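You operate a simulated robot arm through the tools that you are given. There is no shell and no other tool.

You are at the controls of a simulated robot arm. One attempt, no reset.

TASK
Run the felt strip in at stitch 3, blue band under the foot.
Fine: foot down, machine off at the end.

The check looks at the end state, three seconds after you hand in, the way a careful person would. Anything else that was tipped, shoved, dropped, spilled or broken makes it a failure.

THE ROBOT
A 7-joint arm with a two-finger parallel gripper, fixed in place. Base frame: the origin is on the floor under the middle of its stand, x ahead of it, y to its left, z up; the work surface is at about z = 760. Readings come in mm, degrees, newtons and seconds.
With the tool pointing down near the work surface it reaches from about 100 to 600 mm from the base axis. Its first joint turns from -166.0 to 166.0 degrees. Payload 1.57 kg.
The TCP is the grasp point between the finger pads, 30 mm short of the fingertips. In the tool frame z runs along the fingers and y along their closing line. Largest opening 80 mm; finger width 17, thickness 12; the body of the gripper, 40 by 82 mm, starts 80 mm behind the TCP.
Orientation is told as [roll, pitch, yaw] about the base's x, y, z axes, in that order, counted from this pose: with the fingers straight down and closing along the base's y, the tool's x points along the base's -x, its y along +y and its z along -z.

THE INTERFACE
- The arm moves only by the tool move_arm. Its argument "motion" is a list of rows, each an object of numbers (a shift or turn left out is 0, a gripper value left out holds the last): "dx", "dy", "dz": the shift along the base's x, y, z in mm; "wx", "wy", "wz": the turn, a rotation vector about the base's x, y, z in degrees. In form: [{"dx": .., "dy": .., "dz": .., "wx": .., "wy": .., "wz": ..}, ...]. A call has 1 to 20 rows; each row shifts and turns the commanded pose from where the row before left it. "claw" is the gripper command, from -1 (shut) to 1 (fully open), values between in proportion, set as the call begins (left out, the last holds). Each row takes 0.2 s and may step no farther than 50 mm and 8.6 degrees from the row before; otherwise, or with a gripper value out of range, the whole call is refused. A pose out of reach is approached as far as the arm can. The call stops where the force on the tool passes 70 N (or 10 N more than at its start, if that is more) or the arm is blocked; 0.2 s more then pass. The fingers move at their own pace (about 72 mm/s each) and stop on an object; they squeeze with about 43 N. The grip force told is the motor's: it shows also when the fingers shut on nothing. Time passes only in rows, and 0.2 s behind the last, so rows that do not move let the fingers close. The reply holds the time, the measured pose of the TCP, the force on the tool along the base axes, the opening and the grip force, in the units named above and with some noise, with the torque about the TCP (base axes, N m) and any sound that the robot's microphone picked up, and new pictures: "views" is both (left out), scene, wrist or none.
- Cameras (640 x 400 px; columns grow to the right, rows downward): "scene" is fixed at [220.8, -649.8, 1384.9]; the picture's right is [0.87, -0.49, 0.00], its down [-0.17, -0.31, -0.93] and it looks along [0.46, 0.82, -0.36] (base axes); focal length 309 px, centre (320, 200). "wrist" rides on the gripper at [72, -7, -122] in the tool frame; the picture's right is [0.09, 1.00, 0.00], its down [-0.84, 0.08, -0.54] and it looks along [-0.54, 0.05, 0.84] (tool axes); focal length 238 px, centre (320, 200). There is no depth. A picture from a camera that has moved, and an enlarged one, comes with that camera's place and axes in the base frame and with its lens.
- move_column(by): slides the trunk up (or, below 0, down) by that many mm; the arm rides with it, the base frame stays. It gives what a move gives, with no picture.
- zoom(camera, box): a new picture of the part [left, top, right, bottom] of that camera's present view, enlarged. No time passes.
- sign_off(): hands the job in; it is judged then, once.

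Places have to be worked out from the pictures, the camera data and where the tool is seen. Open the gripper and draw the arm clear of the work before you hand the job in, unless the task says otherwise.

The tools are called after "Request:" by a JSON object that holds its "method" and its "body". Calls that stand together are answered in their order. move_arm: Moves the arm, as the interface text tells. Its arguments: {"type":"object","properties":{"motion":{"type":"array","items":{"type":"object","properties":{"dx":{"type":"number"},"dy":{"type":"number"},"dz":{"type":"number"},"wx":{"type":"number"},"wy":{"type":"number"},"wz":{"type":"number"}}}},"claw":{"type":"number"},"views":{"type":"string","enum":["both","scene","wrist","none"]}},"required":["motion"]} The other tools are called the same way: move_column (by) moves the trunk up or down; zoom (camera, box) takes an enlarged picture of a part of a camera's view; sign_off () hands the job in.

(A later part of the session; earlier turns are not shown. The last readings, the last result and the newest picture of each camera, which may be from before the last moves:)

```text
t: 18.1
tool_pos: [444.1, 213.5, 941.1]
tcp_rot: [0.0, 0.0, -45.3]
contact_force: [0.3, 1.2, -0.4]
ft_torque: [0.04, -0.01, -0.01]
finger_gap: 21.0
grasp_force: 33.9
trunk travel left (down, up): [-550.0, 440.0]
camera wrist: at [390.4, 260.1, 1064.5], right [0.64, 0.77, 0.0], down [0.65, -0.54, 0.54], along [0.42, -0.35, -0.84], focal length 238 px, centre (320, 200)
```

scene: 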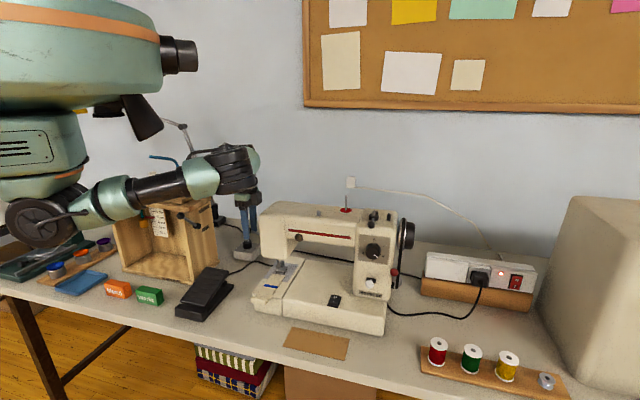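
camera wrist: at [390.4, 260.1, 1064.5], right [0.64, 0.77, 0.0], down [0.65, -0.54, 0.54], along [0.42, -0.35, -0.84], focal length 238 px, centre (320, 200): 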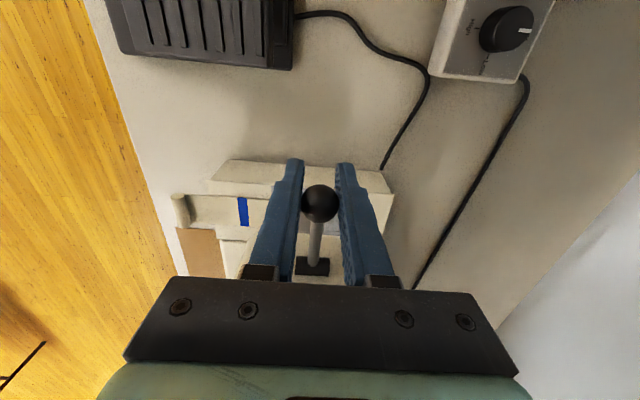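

Re-gripped with the ball inside the pads. I raise it further in small steps.

Request:
{"method": "move_arm", "body": {"motion": [{"dx": 0.4, "dy": -0.4, "dz": 5}, {"dx": 0.7, "dy": -0.7, "dz": 5}, {"dx": 1.0, "dy": -1.0, "dz": 5}, {"dx": 1.3, "dy": -1.3, "dz": 5}, {"dx": 0}], "views": "both"}}

Request:
{"method": "zoom", "body": {"camera": "scene", "box": [265, 250, 310, 280]}}

Request:
{"method": "zoom", "body": {"camera": "wrist", "box": [270, 140, 370, 280]}}

```text
t: 19.3
tool_pos: [446.7, 210.3, 961.9]
tcp_rot: [-0.2, 0.1, -45.1]
contact_force: [-6.4, -2.3, -13.6]
ft_torque: [0.65, 0.65, -0.06]
finger_gap: 20.7
grasp_force: 34.1
trunk travel left (down, up): [-550.0, 440.0]
camera wrist: at [393.8, 257.1, 1084.3], right [0.64, 0.77, 0.0], down [0.65, -0.54, 0.54], along [0.41, -0.35, -0.84], focal length 238 px, centre (320, 200)
```

scene: 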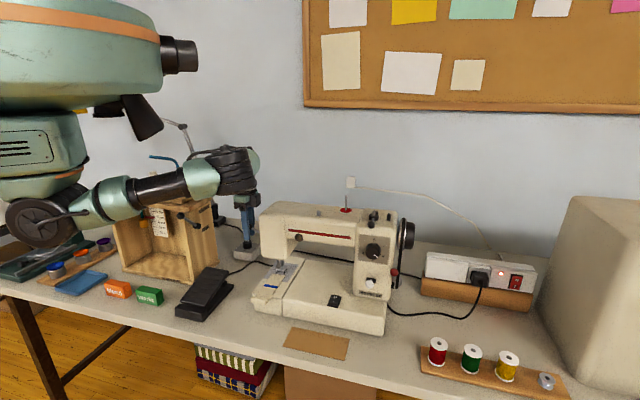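
wrist: 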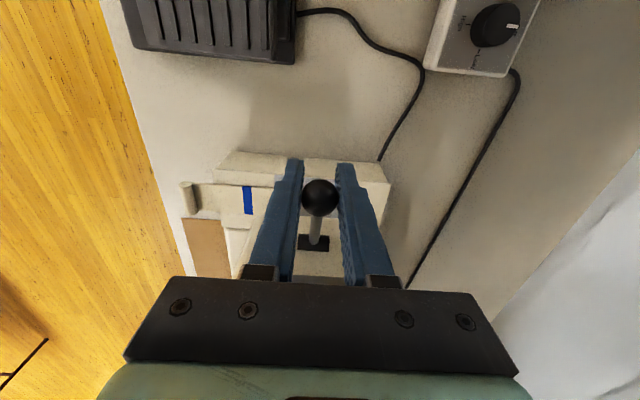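

```text
13.33 times, centred on (288, 265) of scene
camera zoom: at [220.8, -649.8, 1384.9], right [0.87, -0.49, 0.0], down [-0.17, -0.31, -0.93], along [0.46, 0.82, -0.36], focal length 4116 px, centre (753, -667)
```

zoom: 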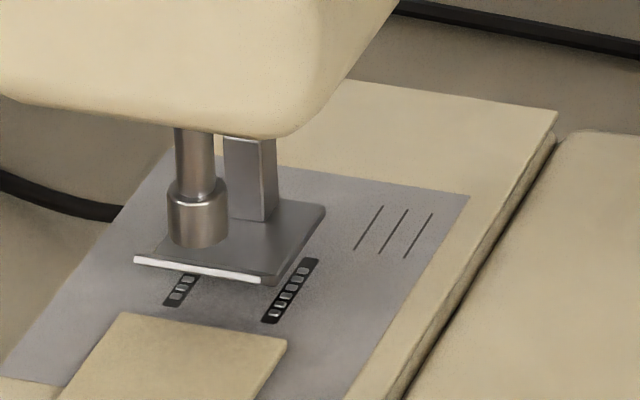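

```text
2.86 times, centred on (320, 210) of wrist
camera zoom: at [393.8, 257.1, 1084.3], right [0.64, 0.77, 0.0], down [0.65, -0.54, 0.54], along [0.41, -0.35, -0.84], focal length 681 px, centre (320, 171)
```

zoom: 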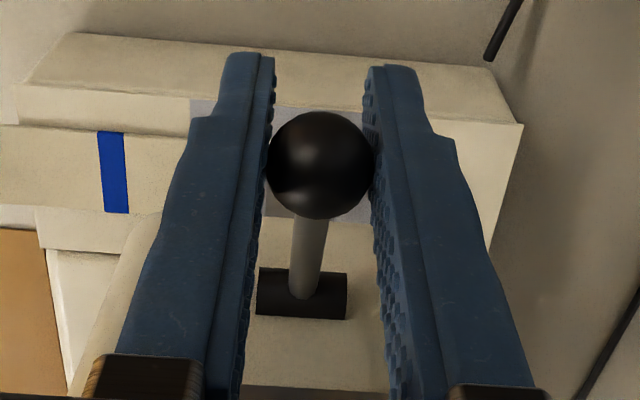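

Foot is higher still and the lever moves freely; one more short lift toward its stop.

Request:
{"method": "move_arm", "body": {"motion": [{"dx": 1.3, "dy": -1.3, "dz": 5}, {"dx": 1.6, "dy": -1.6, "dz": 5}, {"dx": 1.9, "dy": -1.9, "dz": 4.8}, {"dx": 0}], "views": "both"}}

Request:
{"method": "zoom", "body": {"camera": "scene", "box": [265, 250, 310, 280]}}

Request:
{"method": "zoom", "body": {"camera": "wrist", "box": [270, 140, 370, 280]}}

```text
t: 20.3
tool_pos: [451.4, 205.7, 976.4]
tcp_rot: [-0.2, 0.0, -45.1]
contact_force: [-14.6, 1.5, -25.7]
ft_torque: [-0.04, -0.08, -0.01]
finger_gap: 21.0
grasp_force: 34.1
trunk travel left (down, up): [-550.0, 440.0]
camera wrist: at [398.3, 253.0, 1098.5], right [0.64, 0.77, -0.01], down [0.65, -0.54, 0.54], along [0.41, -0.35, -0.84], focal length 238 px, centre (320, 200)
```

scene: 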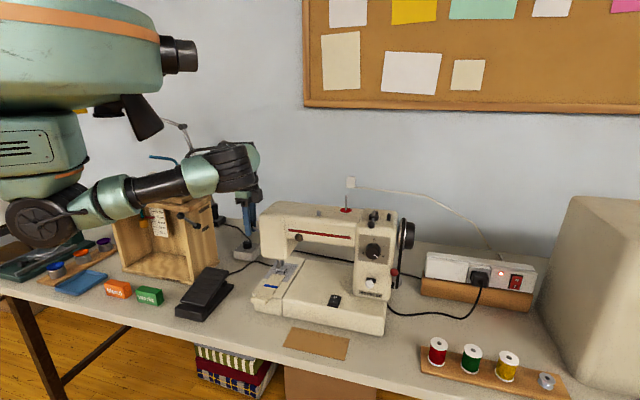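
wrist: 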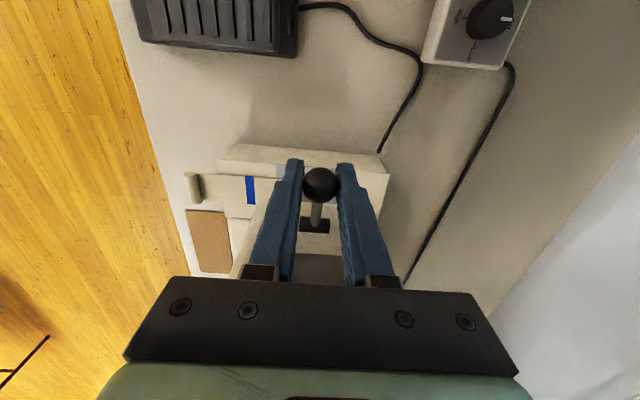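

```text
13.33 times, centred on (288, 265) of scene
camera zoom: at [220.8, -649.8, 1384.9], right [0.87, -0.49, 0.0], down [-0.17, -0.31, -0.93], along [0.46, 0.82, -0.36], focal length 4116 px, centre (753, -667)
```

zoom: 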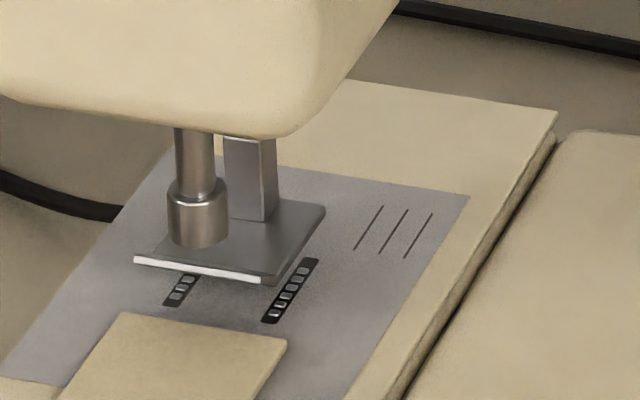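

```text
2.86 times, centred on (320, 210) of wrist
camera zoom: at [398.3, 253.0, 1098.5], right [0.64, 0.77, -0.01], down [0.65, -0.54, 0.54], along [0.41, -0.35, -0.84], focal length 681 px, centre (320, 171)
```

zoom: 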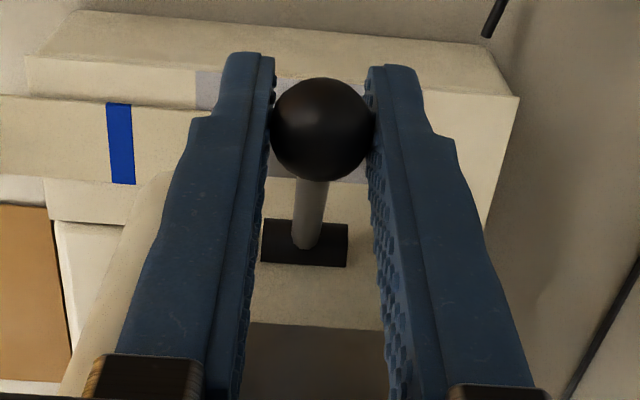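

The upper stop is reached: the foot no longer rises and force built to ~26 N. I release the ball and rise clear.

Request:
{"method": "move_arm", "body": {"motion": [{"dx": 0}, {"dx": 0}, {"dx": 0}, {"dx": 0, "dz": 30}, {"dx": 0, "dz": 35}, {"dx": 0, "dz": 35}, {"dx": 0}], "views": "both", "claw": 1}}

Request:
{"method": "zoom", "body": {"camera": "scene", "box": [245, 245, 315, 315]}}

Request:
{"method": "zoom", "body": {"camera": "wrist", "box": [220, 130, 400, 280]}}

```text
t: 21.9
tool_pos: [453.5, 205.4, 1078.6]
tcp_rot: [0.0, 0.0, -45.2]
contact_force: [-0.5, 0.6, 0.3]
ft_torque: [-0.02, -0.03, 0.0]
finger_gap: 79.9
grasp_force: 0.0
trunk travel left (down, up): [-550.0, 440.0]
camera wrist: at [398.6, 251.7, 1200.2], right [0.64, 0.77, 0.0], down [0.65, -0.54, 0.54], along [0.42, -0.35, -0.84], focal length 238 px, centre (320, 200)
```

scene: 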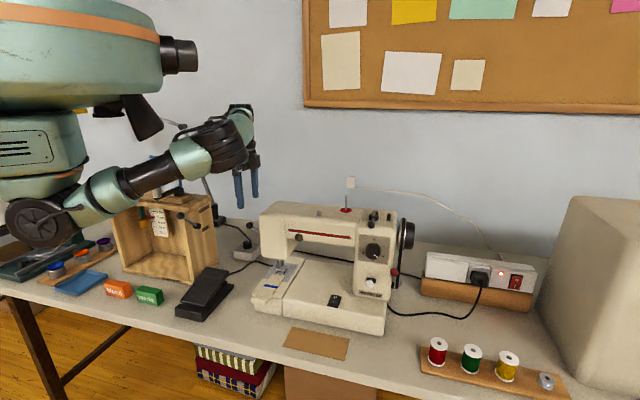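
wrist: 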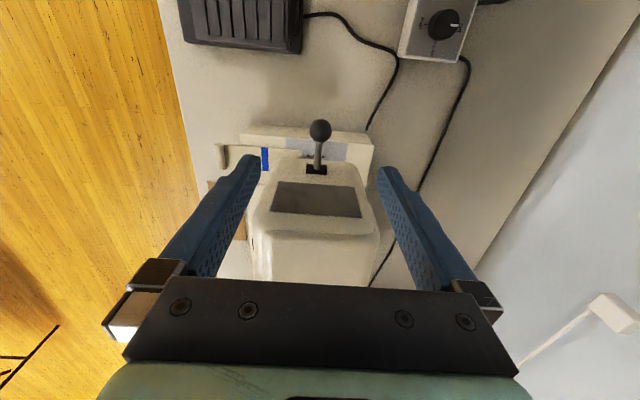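

```text
5.71 times, centred on (280, 280) of scene
camera zoom: at [220.8, -649.8, 1384.9], right [0.87, -0.49, 0.0], down [-0.17, -0.31, -0.93], along [0.46, 0.82, -0.36], focal length 1764 px, centre (549, -257)
```

zoom: 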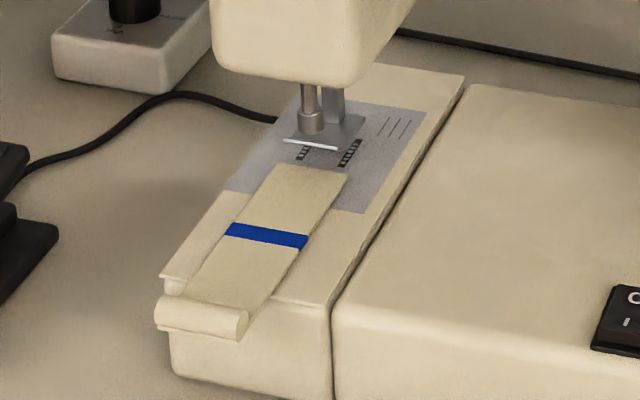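

```text
2.67 times, centred on (310, 205) of wrist
camera zoom: at [398.6, 251.7, 1200.2], right [0.64, 0.77, 0.0], down [0.65, -0.54, 0.54], along [0.42, -0.35, -0.84], focal length 636 px, centre (347, 187)
```

zoom: 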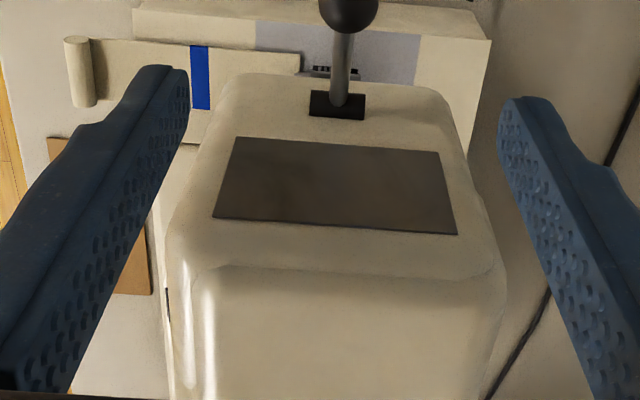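

The lever stays up and the foot is clear. The strip's rolled front edge is at about (411,26,832). I go above it with the fingers set to close along the feed direction, half open, and descend to a check height.

Request:
{"method": "move_arm", "body": {"motion": [{"dx": -8.5, "dy": -35.8, "dz": 0}, {"dx": -8.5, "dy": -35.8, "dz": 0}, {"dx": -8.5, "dy": -35.8, "dz": 0}, {"dx": -8.5, "dy": -35.8, "dz": 0}, {"dx": -8.5, "dy": -35.8, "dz": 0}, {"dz": -45}, {"dz": -45}, {"dz": -45}, {"dz": -38}, {"dx": 0}], "views": "both", "claw": 0}}

Request:
{"method": "zoom", "body": {"camera": "wrist", "box": [240, 120, 400, 270]}}

Request:
{"method": "zoom", "body": {"camera": "scene", "box": [225, 240, 315, 320]}}

```text
t: 24.1
tool_pos: [410.9, 25.7, 902.8]
tcp_rot: [0.0, -0.1, -45.0]
contact_force: [0.2, 0.6, 0.4]
ft_torque: [0.0, 0.0, -0.04]
finger_gap: 40.3
grasp_force: 0.1
trunk travel left (down, up): [-550.0, 440.0]
camera wrist: at [355.6, 72.3, 1025.0], right [0.64, 0.77, 0.0], down [0.65, -0.54, 0.54], along [0.42, -0.35, -0.84], focal length 238 px, centre (320, 200)
```

scene: 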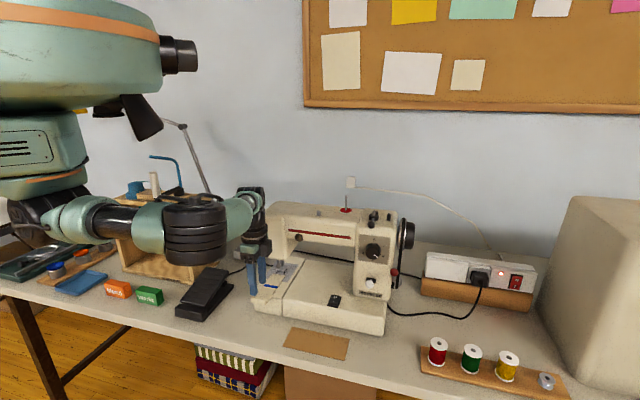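
wrist: 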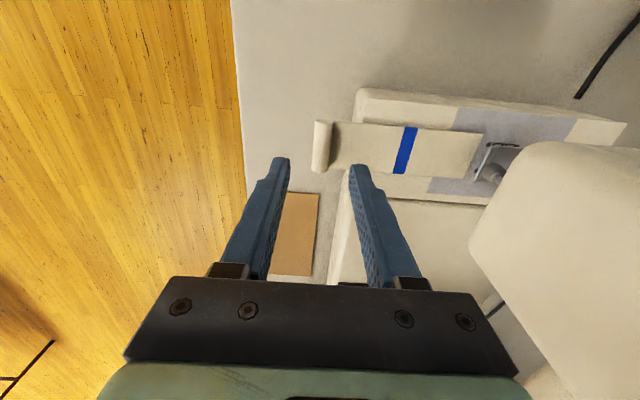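

```text
2.67 times, centred on (320, 195) of wrist
camera zoom: at [355.6, 72.3, 1025.0], right [0.64, 0.77, 0.0], down [0.65, -0.54, 0.54], along [0.42, -0.35, -0.84], focal length 636 px, centre (320, 213)
```

zoom: 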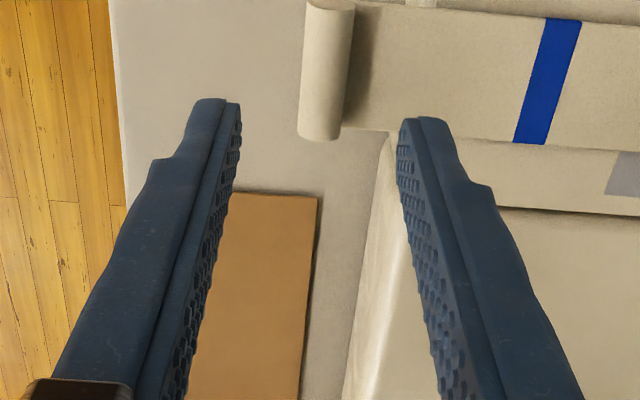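

```text
5.00 times, centred on (270, 280) of scene
camera zoom: at [220.8, -649.8, 1384.9], right [0.87, -0.49, 0.0], down [-0.17, -0.31, -0.93], along [0.46, 0.82, -0.36], focal length 1543 px, centre (570, -200)
```

zoom: 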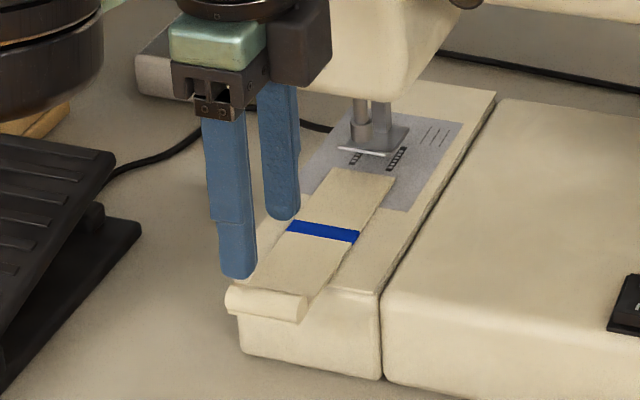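

The roll is centred under the grasp point at (410.5,26.5), about 13 mm thick and overhanging the front edge. I descend so the tips straddle it just above the strip surface.

Request:
{"method": "move_arm", "body": {"motion": [{"dx": -0.4, "dy": 0.6, "dz": -20}, {"dz": -16}, {"dz": -5}, {"dz": -2}, {"dx": 0}], "views": "both"}}

Request:
{"method": "zoom", "body": {"camera": "wrist", "box": [260, 120, 400, 220]}}

Request:
{"method": "zoom", "body": {"camera": "scene", "box": [235, 260, 305, 320]}}

```text
t: 25.3
tool_pos: [409.0, 25.4, 862.0]
tcp_rot: [0.0, 0.0, -45.2]
contact_force: [1.0, 0.1, 0.1]
ft_torque: [0.02, -0.03, 0.0]
finger_gap: 40.4
grasp_force: 0.0
trunk travel left (down, up): [-550.0, 440.0]
camera wrist: at [355.3, 72.7, 983.3], right [0.64, 0.77, 0.0], down [0.65, -0.54, 0.54], along [0.42, -0.35, -0.84], focal length 238 px, centre (320, 200)
```

scene: 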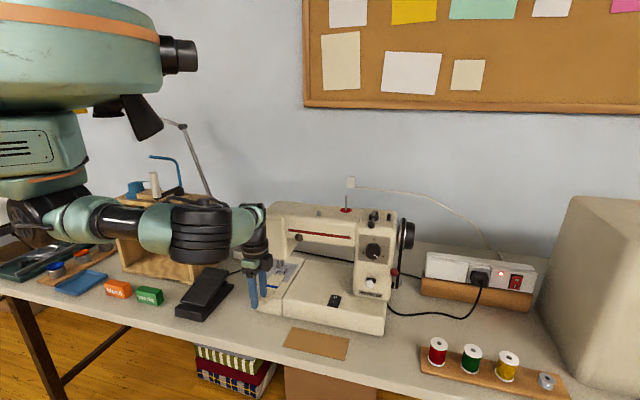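
wrist: 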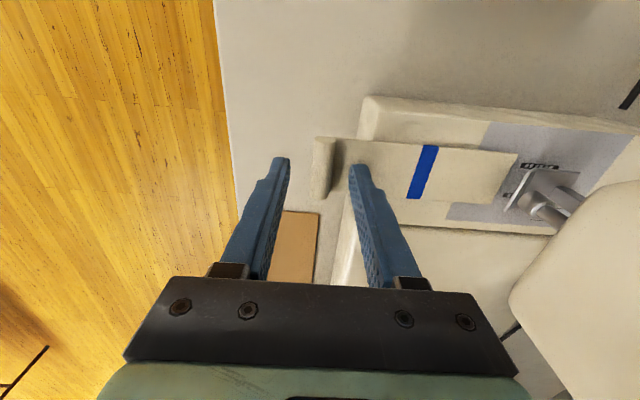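

```text
4.00 times, centred on (330, 170) of wrist
camera zoom: at [355.3, 72.7, 983.3], right [0.64, 0.77, 0.0], down [0.65, -0.54, 0.54], along [0.42, -0.35, -0.84], focal length 953 px, centre (280, 320)
```

zoom: 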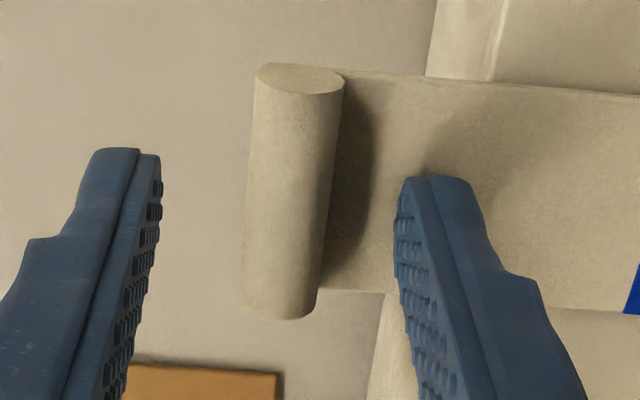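

```text
6.67 times, centred on (270, 290) of scene
camera zoom: at [220.8, -649.8, 1384.9], right [0.87, -0.49, 0.0], down [-0.17, -0.31, -0.93], along [0.46, 0.82, -0.36], focal length 2058 px, centre (653, -400)
```

zoom: 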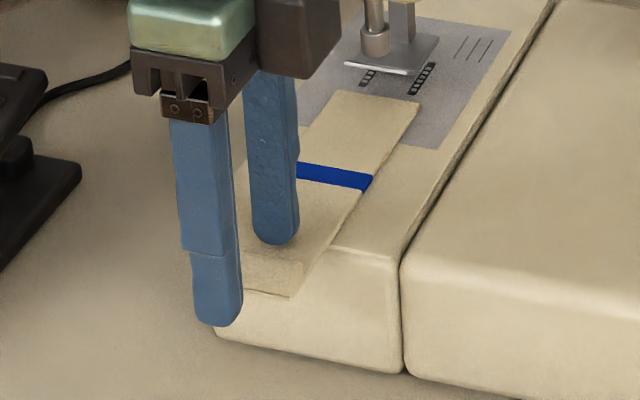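

The fingers straddle the roll with the rear tip just above the strip. I shift 2 mm along the feed direction, lower 3 mm more, and close gently.

Request:
{"method": "move_arm", "body": {"motion": [{"dx": 1.7, "dy": 1.8, "dz": -1.5}, {"dz": -1.7}, {"dx": 0}], "views": "none"}}

Request:
{"method": "move_arm", "body": {"motion": [{"dx": 0}, {"dx": 0}, {"dx": 0}], "views": "both", "claw": -1}}

Request:
{"method": "zoom", "body": {"camera": "wrist", "box": [260, 120, 400, 220]}}

Request:
{"method": "zoom", "body": {"camera": "scene", "box": [235, 260, 305, 320]}}

```text
t: 26.1
tool_pos: [410.5, 27.9, 858.9]
tcp_rot: [0.1, -0.1, -45.3]
contact_force: [-0.1, -0.1, 3.1]
ft_torque: [0.05, -0.06, 0.0]
finger_gap: 39.5
grasp_force: 0.0
trunk travel left (down, up): [-550.0, 440.0]
```

```text
t: 26.9
tool_pos: [410.4, 26.0, 858.9]
tcp_rot: [-0.2, 0.0, -45.2]
contact_force: [-12.0, -10.6, -0.1]
ft_torque: [-0.13, 0.21, 0.22]
finger_gap: 9.7
grasp_force: 28.1
trunk travel left (down, up): [-550.0, 440.0]
camera wrist: at [356.4, 73.8, 979.9], right [0.64, 0.77, 0.0], down [0.65, -0.54, 0.54], along [0.41, -0.35, -0.84], focal length 238 px, centre (320, 200)
```

scene: 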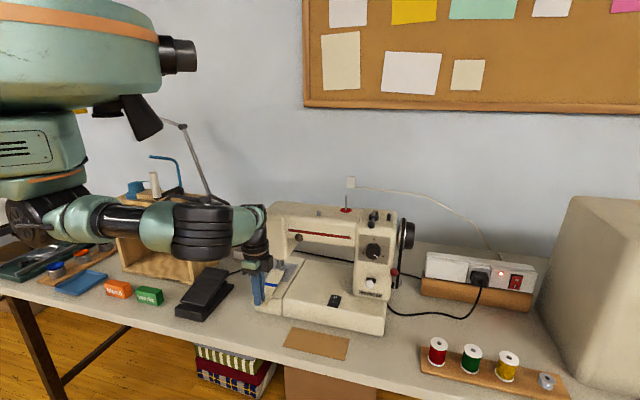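
wrist: 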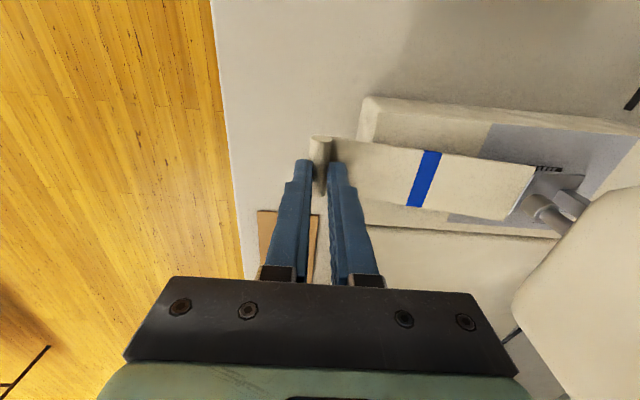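

```text
4.00 times, centred on (330, 170) of wrist
camera zoom: at [356.4, 73.8, 979.9], right [0.64, 0.77, 0.0], down [0.65, -0.54, 0.54], along [0.41, -0.35, -0.84], focal length 953 px, centre (280, 320)
```

zoom: 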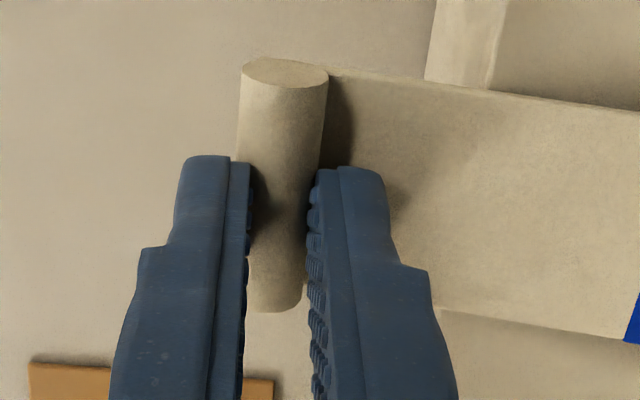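

```text
6.67 times, centred on (270, 290) of scene
camera zoom: at [220.8, -649.8, 1384.9], right [0.87, -0.49, 0.0], down [-0.17, -0.31, -0.93], along [0.46, 0.82, -0.36], focal length 2058 px, centre (653, -400)
```

zoom: 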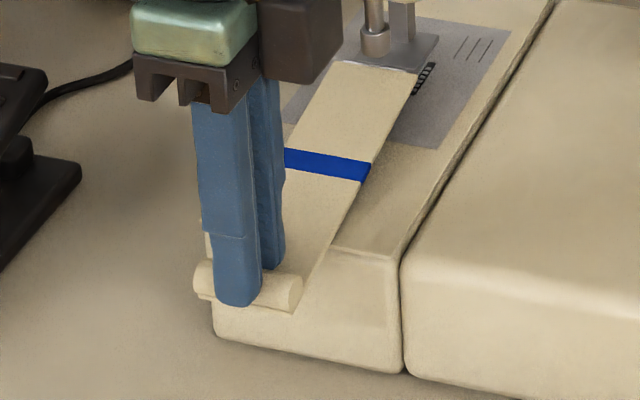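

Closing pitched the strip up at its far end (it's a free stiff piece), so gripping the roll isn't good. I open again and see how it settles.

Request:
{"method": "move_arm", "body": {"motion": [{"dx": 0}, {"dx": 0}, {"dx": 0}], "views": "both", "claw": -0.1}}

Request:
{"method": "zoom", "body": {"camera": "wrist", "box": [260, 90, 460, 250]}}

Request:
{"method": "zoom", "body": {"camera": "scene", "box": [235, 245, 315, 320]}}

```text
t: 27.7
tool_pos: [411.2, 27.5, 858.3]
tcp_rot: [-0.1, 0.0, -45.0]
contact_force: [0.9, 1.0, 2.2]
ft_torque: [0.03, -0.01, -0.05]
finger_gap: 36.3
grasp_force: 0.3
trunk travel left (down, up): [-550.0, 440.0]
camera wrist: at [357.5, 75.3, 980.3], right [0.64, 0.77, 0.0], down [0.64, -0.54, 0.54], along [0.42, -0.35, -0.84], focal length 238 px, centre (320, 200)
```

scene: 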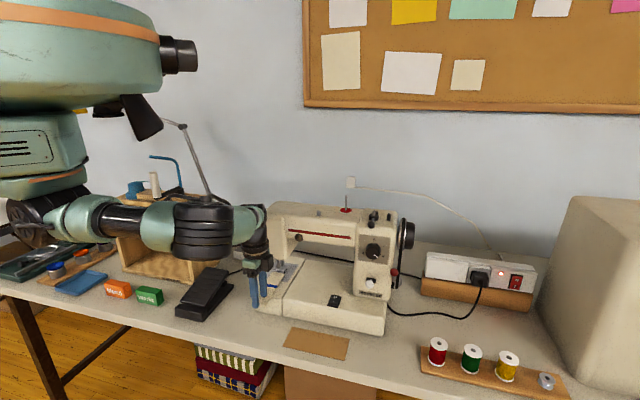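
wrist: 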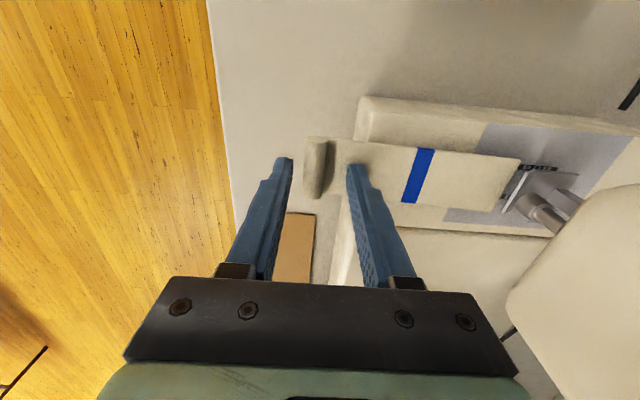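

```text
2.50 times, centred on (360, 170) of wrist
camera zoom: at [357.5, 75.3, 980.3], right [0.64, 0.77, 0.0], down [0.64, -0.54, 0.54], along [0.42, -0.35, -0.84], focal length 596 px, centre (220, 275)
```

zoom: 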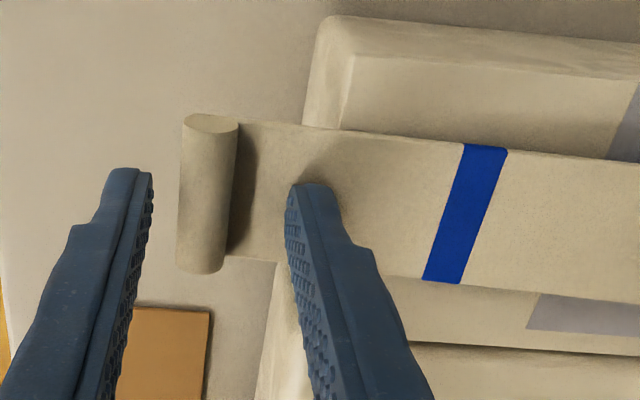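

```text
5.33 times, centred on (275, 282) of scene
camera zoom: at [220.8, -649.8, 1384.9], right [0.87, -0.49, 0.0], down [-0.17, -0.31, -0.93], along [0.46, 0.82, -0.36], focal length 1646 px, centre (560, -240)
```

zoom: 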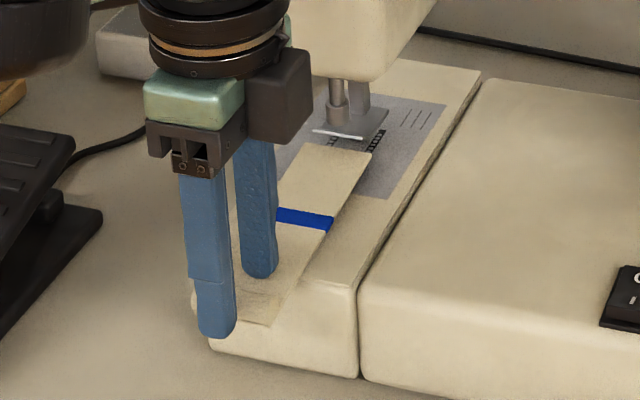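

The strip dropped back flat on the plate with only a slight skew. I'll instead hold it by its two sides at the roll: rise, turn the gripper 90° so the fingers close across the strip's width.

Request:
{"method": "move_arm", "body": {"motion": [{"dz": 35}, {"dz": 40}, {"wz": 8.2}, {"wz": 8.2}, {"wz": 8.2}, {"wz": 8.2}, {"wz": 8.2}, {"wz": 8.2}, {"wz": 8.2}, {"wz": 8.2}, {"wz": 8.2}, {"wz": 8.2}, {"wz": 8.2}, {"dx": 0}], "views": "both", "claw": 1}}

Request:
{"method": "zoom", "body": {"camera": "wrist", "box": [230, 110, 410, 260]}}

Request:
{"method": "zoom", "body": {"camera": "scene", "box": [235, 245, 315, 320]}}

```text
t: 30.7
tool_pos: [410.9, 28.4, 933.5]
tcp_rot: [-0.1, 0.0, 45.2]
contact_force: [-0.1, 0.3, 0.4]
ft_torque: [-0.01, -0.03, 0.0]
finger_gap: 79.6
grasp_force: 0.0
trunk travel left (down, up): [-550.0, 440.0]
camera wrist: at [366.6, -27.0, 1054.8], right [-0.77, 0.64, 0.0], down [0.53, 0.65, 0.54], along [0.35, 0.42, -0.84], focal length 238 px, centre (320, 200)
```

scene: 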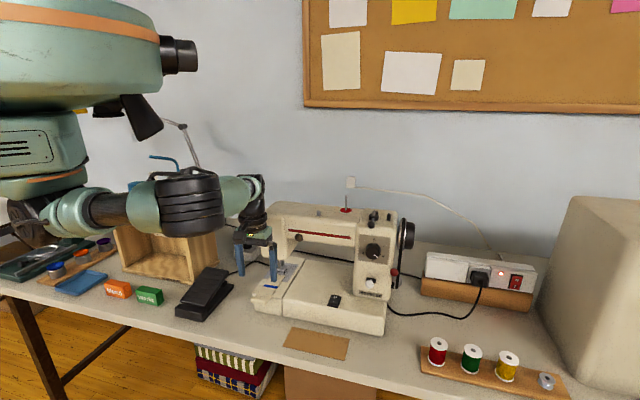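
wrist: 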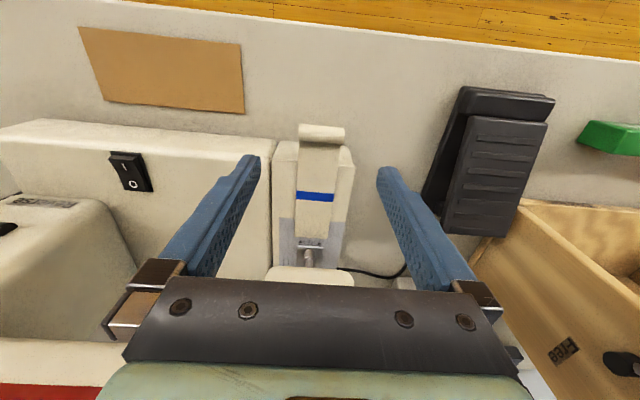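

```text
2.67 times, centred on (320, 185) of wrist
camera zoom: at [366.6, -27.0, 1054.8], right [-0.77, 0.64, 0.0], down [0.53, 0.65, 0.54], along [0.35, 0.42, -0.84], focal length 636 px, centre (320, 240)
```

zoom: 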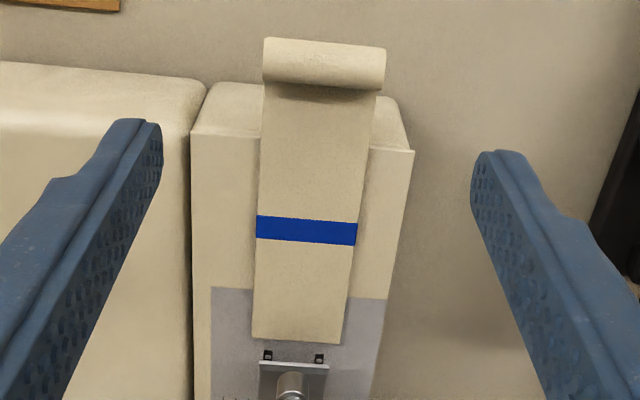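

```text
5.33 times, centred on (275, 282) of scene
camera zoom: at [220.8, -649.8, 1384.9], right [0.87, -0.49, 0.0], down [-0.17, -0.31, -0.93], along [0.46, 0.82, -0.36], focal length 1646 px, centre (560, -240)
```

zoom: 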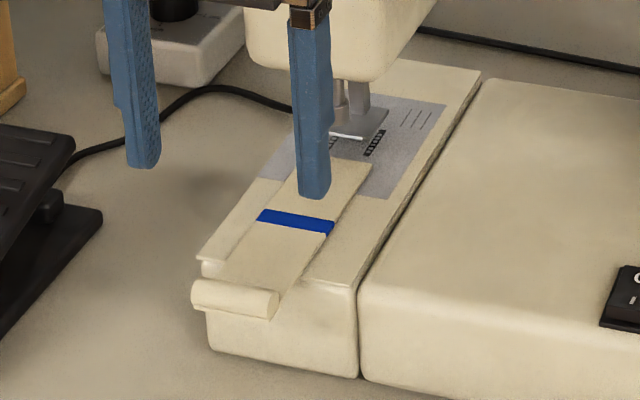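

The strip is nearly unchanged: roll ≈ (410.4,27.5), band ≈ (463,80), end ≈ (506,124). I narrow the opening to 56 mm (to clear the main bed) and descend with a finger on either side of the roll.

Request:
{"method": "move_arm", "body": {"motion": [{"dx": -0.5, "dy": -0.8, "dz": 0}, {"dz": -30}, {"dz": -30}, {"dz": -12}, {"dx": 0}], "views": "both", "claw": 0.4}}

Request:
{"method": "zoom", "body": {"camera": "wrist", "box": [230, 110, 410, 260]}}

Request:
{"method": "zoom", "body": {"camera": "scene", "box": [225, 245, 315, 330]}}

```text
t: 31.9
tool_pos: [411.0, 27.4, 860.5]
tcp_rot: [0.0, 0.0, 44.9]
contact_force: [0.5, 0.8, 0.2]
ft_torque: [0.0, 0.0, 0.02]
finger_gap: 55.7
grasp_force: 0.0
trunk travel left (down, up): [-550.0, 440.0]
camera wrist: at [365.8, -26.7, 983.3], right [-0.77, 0.64, 0.0], down [0.54, 0.65, 0.54], along [0.35, 0.42, -0.84], focal length 238 px, centre (320, 200)
```

scene: 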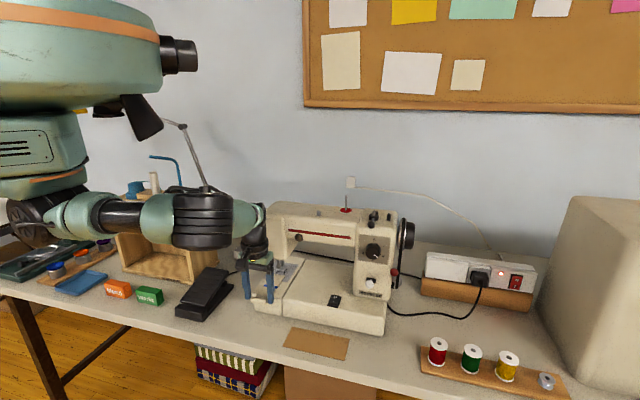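
wrist: 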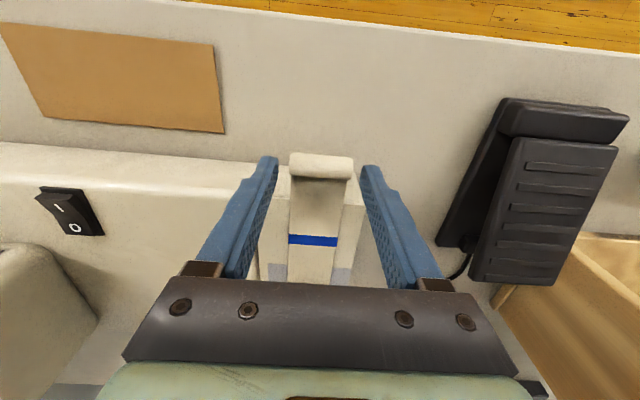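

```text
2.67 times, centred on (320, 185) of wrist
camera zoom: at [365.8, -26.7, 983.3], right [-0.77, 0.64, 0.0], down [0.54, 0.65, 0.54], along [0.35, 0.42, -0.84], focal length 636 px, centre (320, 240)
```

zoom: 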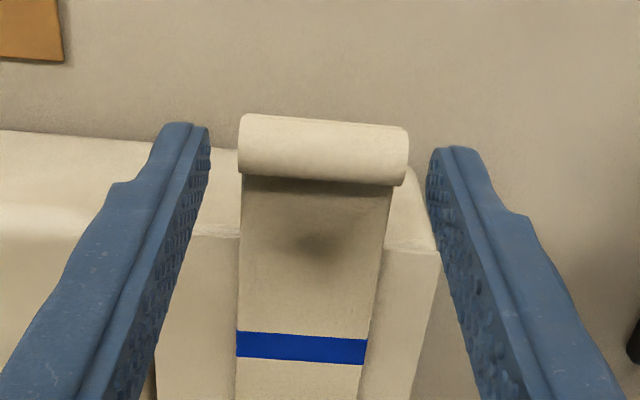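

```text
4.71 times, centred on (270, 288) of scene
camera zoom: at [220.8, -649.8, 1384.9], right [0.87, -0.49, 0.0], down [-0.17, -0.31, -0.93], along [0.46, 0.82, -0.36], focal length 1453 px, centre (555, -212)
```

zoom: 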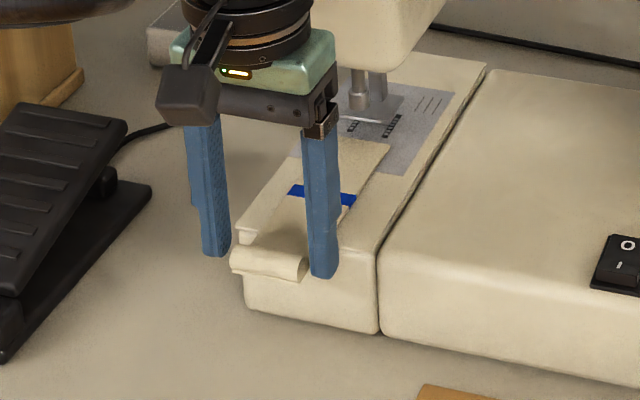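

The roll is centred between the fingers. I lower 3.5 mm and close on its ends.

Request:
{"method": "move_arm", "body": {"motion": [{"dx": -0.4, "dy": 0.4, "dz": -3.5}, {"dx": 0}], "views": "none"}}

Request:
{"method": "move_arm", "body": {"motion": [{"dx": 0}, {"dx": 0}], "views": "both", "claw": -1}}

Request:
{"method": "zoom", "body": {"camera": "wrist", "box": [230, 110, 410, 260]}}

Request:
{"method": "zoom", "body": {"camera": "scene", "box": [225, 245, 315, 330]}}

```text
t: 32.5
tool_pos: [410.6, 29.1, 858.8]
tcp_rot: [0.0, -0.1, 44.9]
contact_force: [0.5, 0.4, 0.6]
ft_torque: [-0.01, 0.04, 0.02]
finger_gap: 55.9
grasp_force: 0.1
trunk travel left (down, up): [-550.0, 440.0]
```

```text
t: 33.1
tool_pos: [411.6, 27.6, 857.4]
tcp_rot: [0.0, 0.0, 45.0]
contact_force: [0.2, -0.4, 0.1]
ft_torque: [-0.02, 0.0, 0.0]
finger_gap: 40.6
grasp_force: 40.1
trunk travel left (down, up): [-550.0, 440.0]
camera wrist: at [365.6, -26.6, 979.6], right [-0.77, 0.64, 0.0], down [0.54, 0.65, 0.54], along [0.35, 0.42, -0.84], focal length 238 px, centre (320, 200)
```

scene: 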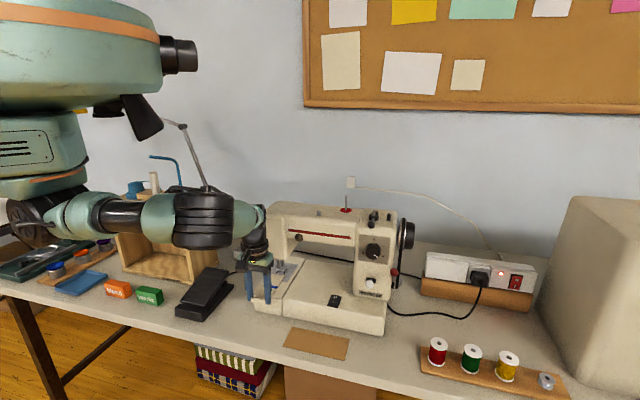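
wrist: 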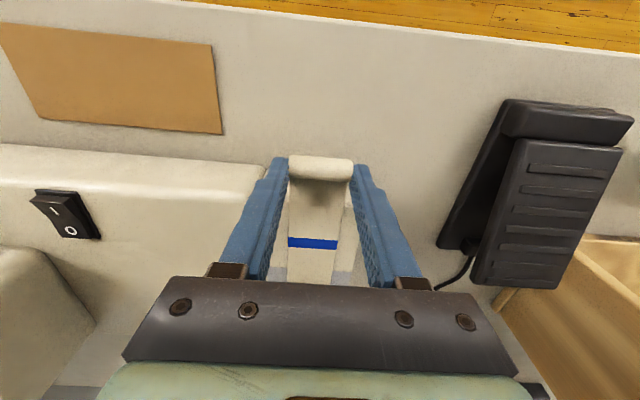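

```text
2.67 times, centred on (320, 185) of wrist
camera zoom: at [365.6, -26.6, 979.6], right [-0.77, 0.64, 0.0], down [0.54, 0.65, 0.54], along [0.35, 0.42, -0.84], focal length 636 px, centre (320, 240)
```

zoom: 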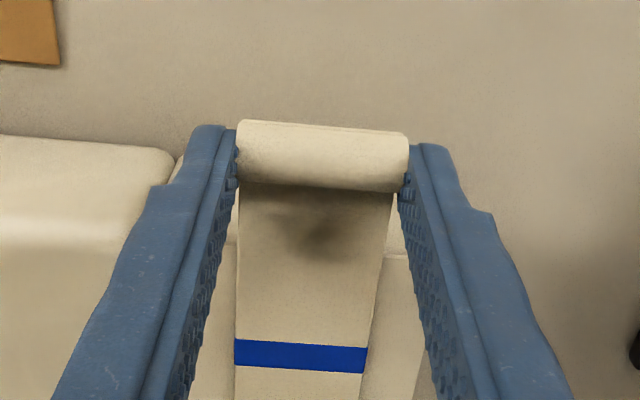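

```text
4.71 times, centred on (270, 288) of scene
camera zoom: at [220.8, -649.8, 1384.9], right [0.87, -0.49, 0.0], down [-0.17, -0.31, -0.93], along [0.46, 0.82, -0.36], focal length 1453 px, centre (555, -212)
```

zoom: 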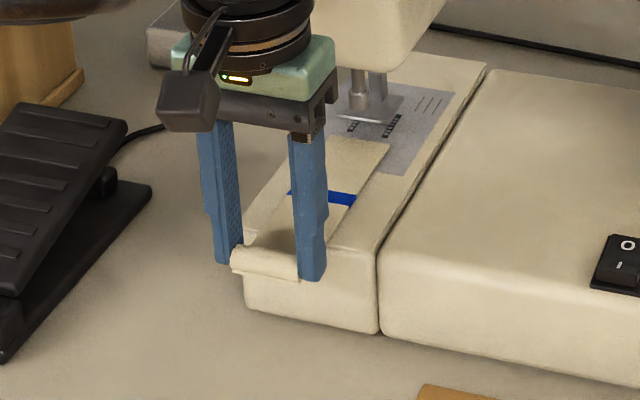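

The strip is held squarely by its sides (40.6 mm wide) and lies flat. I slide it 30 mm along the feed direction, under the raised foot.

Request:
{"method": "move_arm", "body": {"motion": [{"dx": 5.2, "dy": 5.4}, {"dx": 5.2, "dy": 5.4}, {"dx": 5.2, "dy": 5.4}, {"dx": 5.2, "dy": 5.4}, {"dx": 0}], "views": "both"}}

Request:
{"method": "zoom", "body": {"camera": "wrist", "box": [230, 110, 410, 260]}}

Request:
{"method": "zoom", "body": {"camera": "scene", "box": [240, 245, 315, 310]}}

```text
t: 34.3
tool_pos: [432.8, 49.1, 858.2]
tcp_rot: [-0.1, 0.0, 45.0]
contact_force: [0.3, 0.3, 0.7]
ft_torque: [0.02, -0.01, 0.01]
finger_gap: 40.7
grasp_force: 42.9
trunk travel left (down, up): [-550.0, 440.0]
camera wrist: at [387.2, -5.4, 979.5], right [-0.77, 0.64, 0.0], down [0.54, 0.65, 0.54], along [0.35, 0.42, -0.84], focal length 238 px, centre (320, 200)
```

scene: 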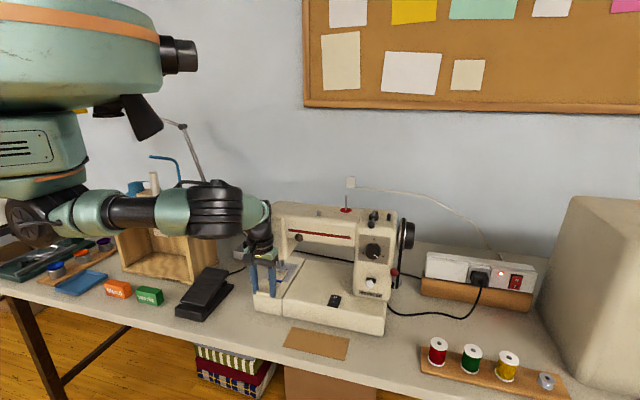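
wrist: 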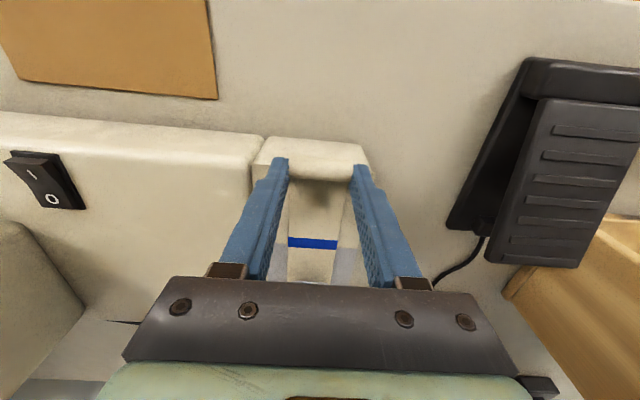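

```text
2.67 times, centred on (320, 185) of wrist
camera zoom: at [387.2, -5.4, 979.5], right [-0.77, 0.64, 0.0], down [0.54, 0.65, 0.54], along [0.35, 0.42, -0.84], focal length 636 px, centre (320, 240)
```

zoom: 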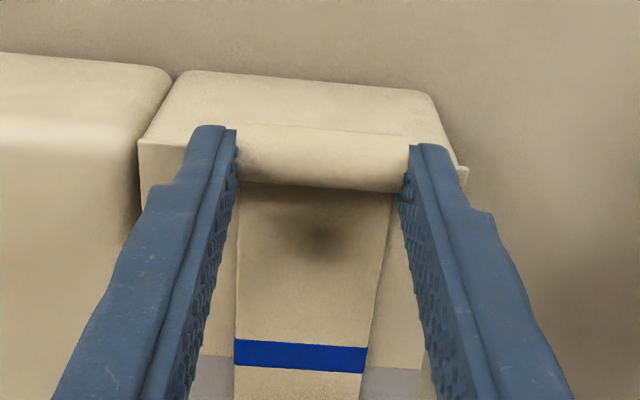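

```text
6.15 times, centred on (278, 278) of scene
camera zoom: at [220.8, -649.8, 1384.9], right [0.87, -0.49, 0.0], down [-0.17, -0.31, -0.93], along [0.46, 0.82, -0.36], focal length 1900 px, centre (582, -277)
```

zoom: 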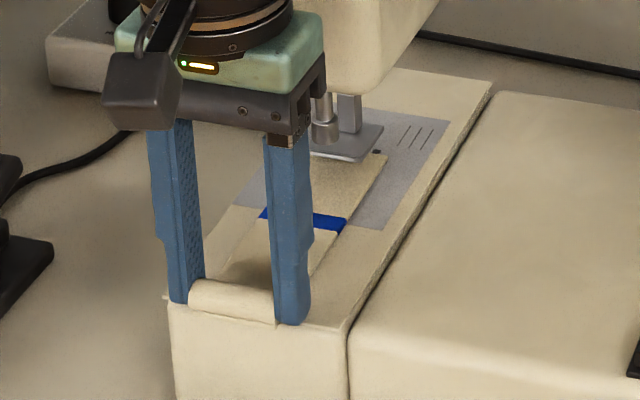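

The strip's end is now under the foot (about 23 mm in), with no resistance. I release it and rise straight up.

Request:
{"method": "move_arm", "body": {"motion": [{"dx": 0}, {"dx": 0}, {"dz": 30}, {"dz": 45}, {"dz": 45}, {"dz": 45}, {"dx": 0}], "views": "both", "claw": 0.4}}

Request:
{"method": "zoom", "body": {"camera": "wrist", "box": [230, 110, 410, 280]}}

Request:
{"method": "zoom", "body": {"camera": "scene", "box": [240, 245, 315, 310]}}

```text
t: 35.9
tool_pos: [431.0, 49.4, 1025.4]
tcp_rot: [0.0, 0.0, 45.0]
contact_force: [0.2, 0.2, 0.4]
ft_torque: [0.01, 0.03, 0.04]
finger_gap: 55.8
grasp_force: 0.1
trunk travel left (down, up): [-550.0, 440.0]
camera wrist: at [386.4, -5.4, 1147.5], right [-0.77, 0.64, 0.0], down [0.54, 0.65, 0.54], along [0.35, 0.42, -0.84], focal length 238 px, centre (320, 200)
```

scene: 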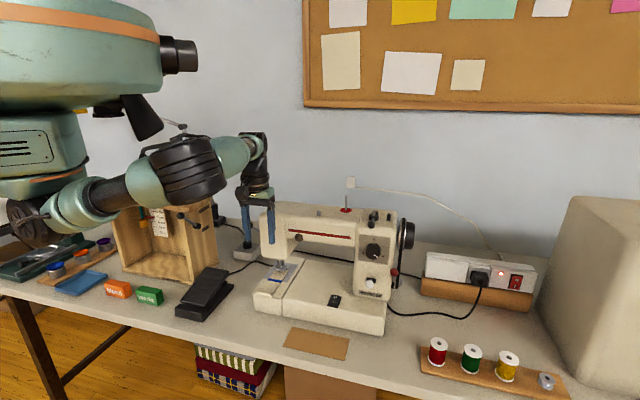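
wrist: 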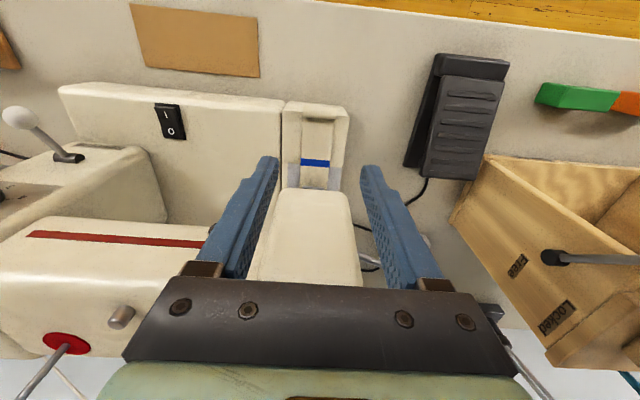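

```text
2.35 times, centred on (320, 195) of wrist
camera zoom: at [386.4, -5.4, 1147.5], right [-0.77, 0.64, 0.0], down [0.54, 0.65, 0.54], along [0.35, 0.42, -0.84], focal length 561 px, centre (320, 212)
```

zoom: 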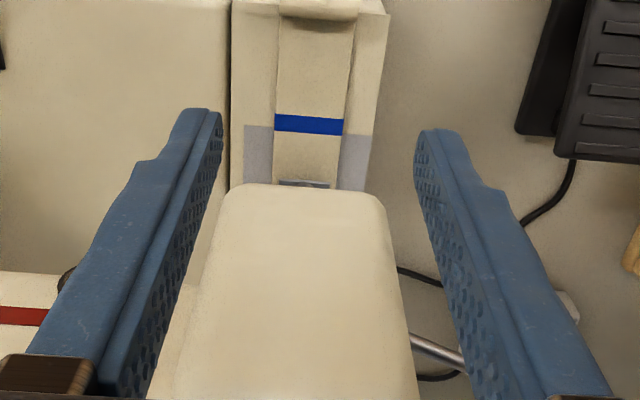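

```text
6.15 times, centred on (278, 278) of scene
camera zoom: at [220.8, -649.8, 1384.9], right [0.87, -0.49, 0.0], down [-0.17, -0.31, -0.93], along [0.46, 0.82, -0.36], focal length 1900 px, centre (582, -277)
```

zoom: 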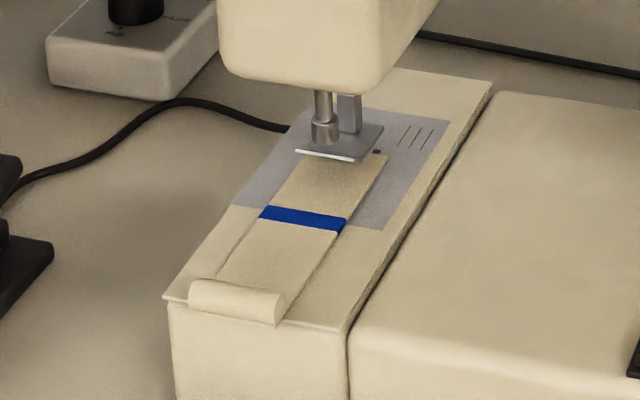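

The strip lies neatly under the raised foot. Now I close the fingers and go above the raised lever ball (≈(450,209,973)) to press it down.

Request:
{"method": "move_arm", "body": {"motion": [{"dz": 35}, {"dz": 35}, {"dx": -5, "dy": 40}, {"dx": 5, "dy": 40}, {"dx": 9, "dy": 40}, {"dx": 9, "dy": 39.5}, {"dz": -25}, {"dx": 0}], "views": "both", "claw": -1}}

Request:
{"method": "zoom", "body": {"camera": "wrist", "box": [230, 110, 410, 280]}}

Request:
{"method": "zoom", "body": {"camera": "scene", "box": [210, 180, 320, 280]}}

```text
t: 37.7
tool_pos: [449.9, 208.0, 1066.4]
tcp_rot: [0.0, 0.0, 45.0]
contact_force: [-0.3, -0.3, 0.4]
ft_torque: [-0.01, 0.01, 0.0]
finger_gap: 0.1
grasp_force: 21.4
trunk travel left (down, up): [-550.0, 440.0]
camera wrist: at [405.9, 153.1, 1189.1], right [-0.77, 0.64, 0.0], down [0.54, 0.65, 0.54], along [0.35, 0.42, -0.84], focal length 238 px, centre (320, 200)
```

scene: 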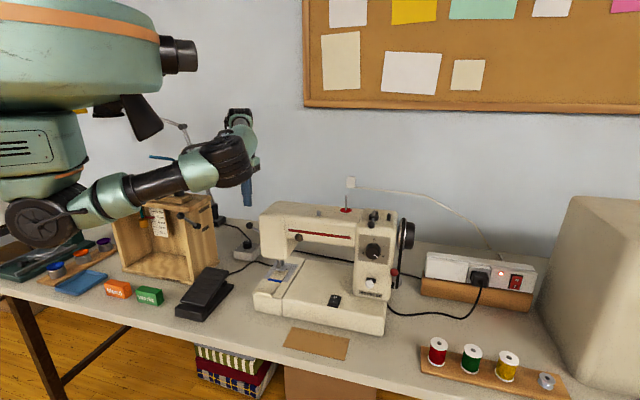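
wrist: 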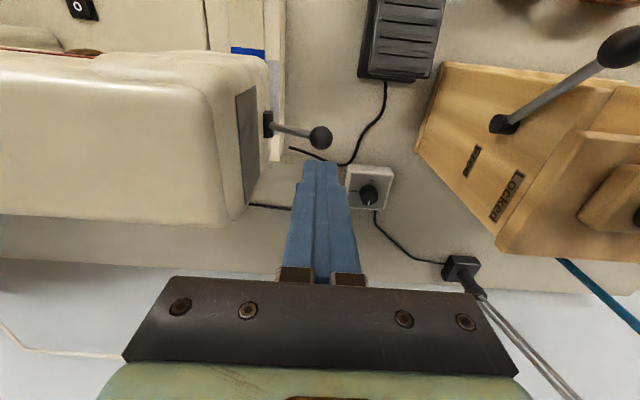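

```text
2.35 times, centred on (320, 195) of wrist
camera zoom: at [405.9, 153.1, 1189.1], right [-0.77, 0.64, 0.0], down [0.54, 0.65, 0.54], along [0.35, 0.42, -0.84], focal length 561 px, centre (320, 212)
```

zoom: 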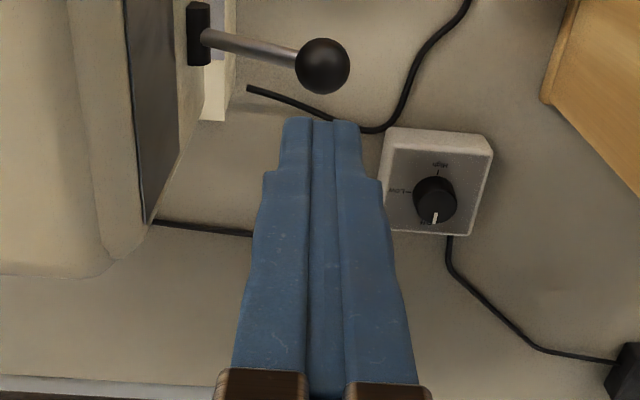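

```text
4.00 times, centred on (265, 230) of scene
camera zoom: at [220.8, -649.8, 1384.9], right [0.87, -0.49, 0.0], down [-0.17, -0.31, -0.93], along [0.46, 0.82, -0.36], focal length 1235 px, centre (540, 80)
```

zoom: 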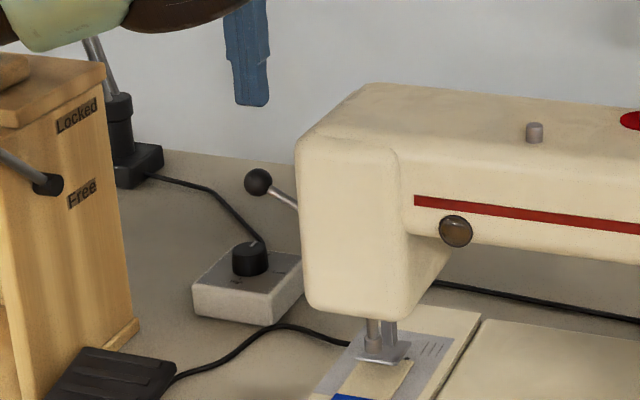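

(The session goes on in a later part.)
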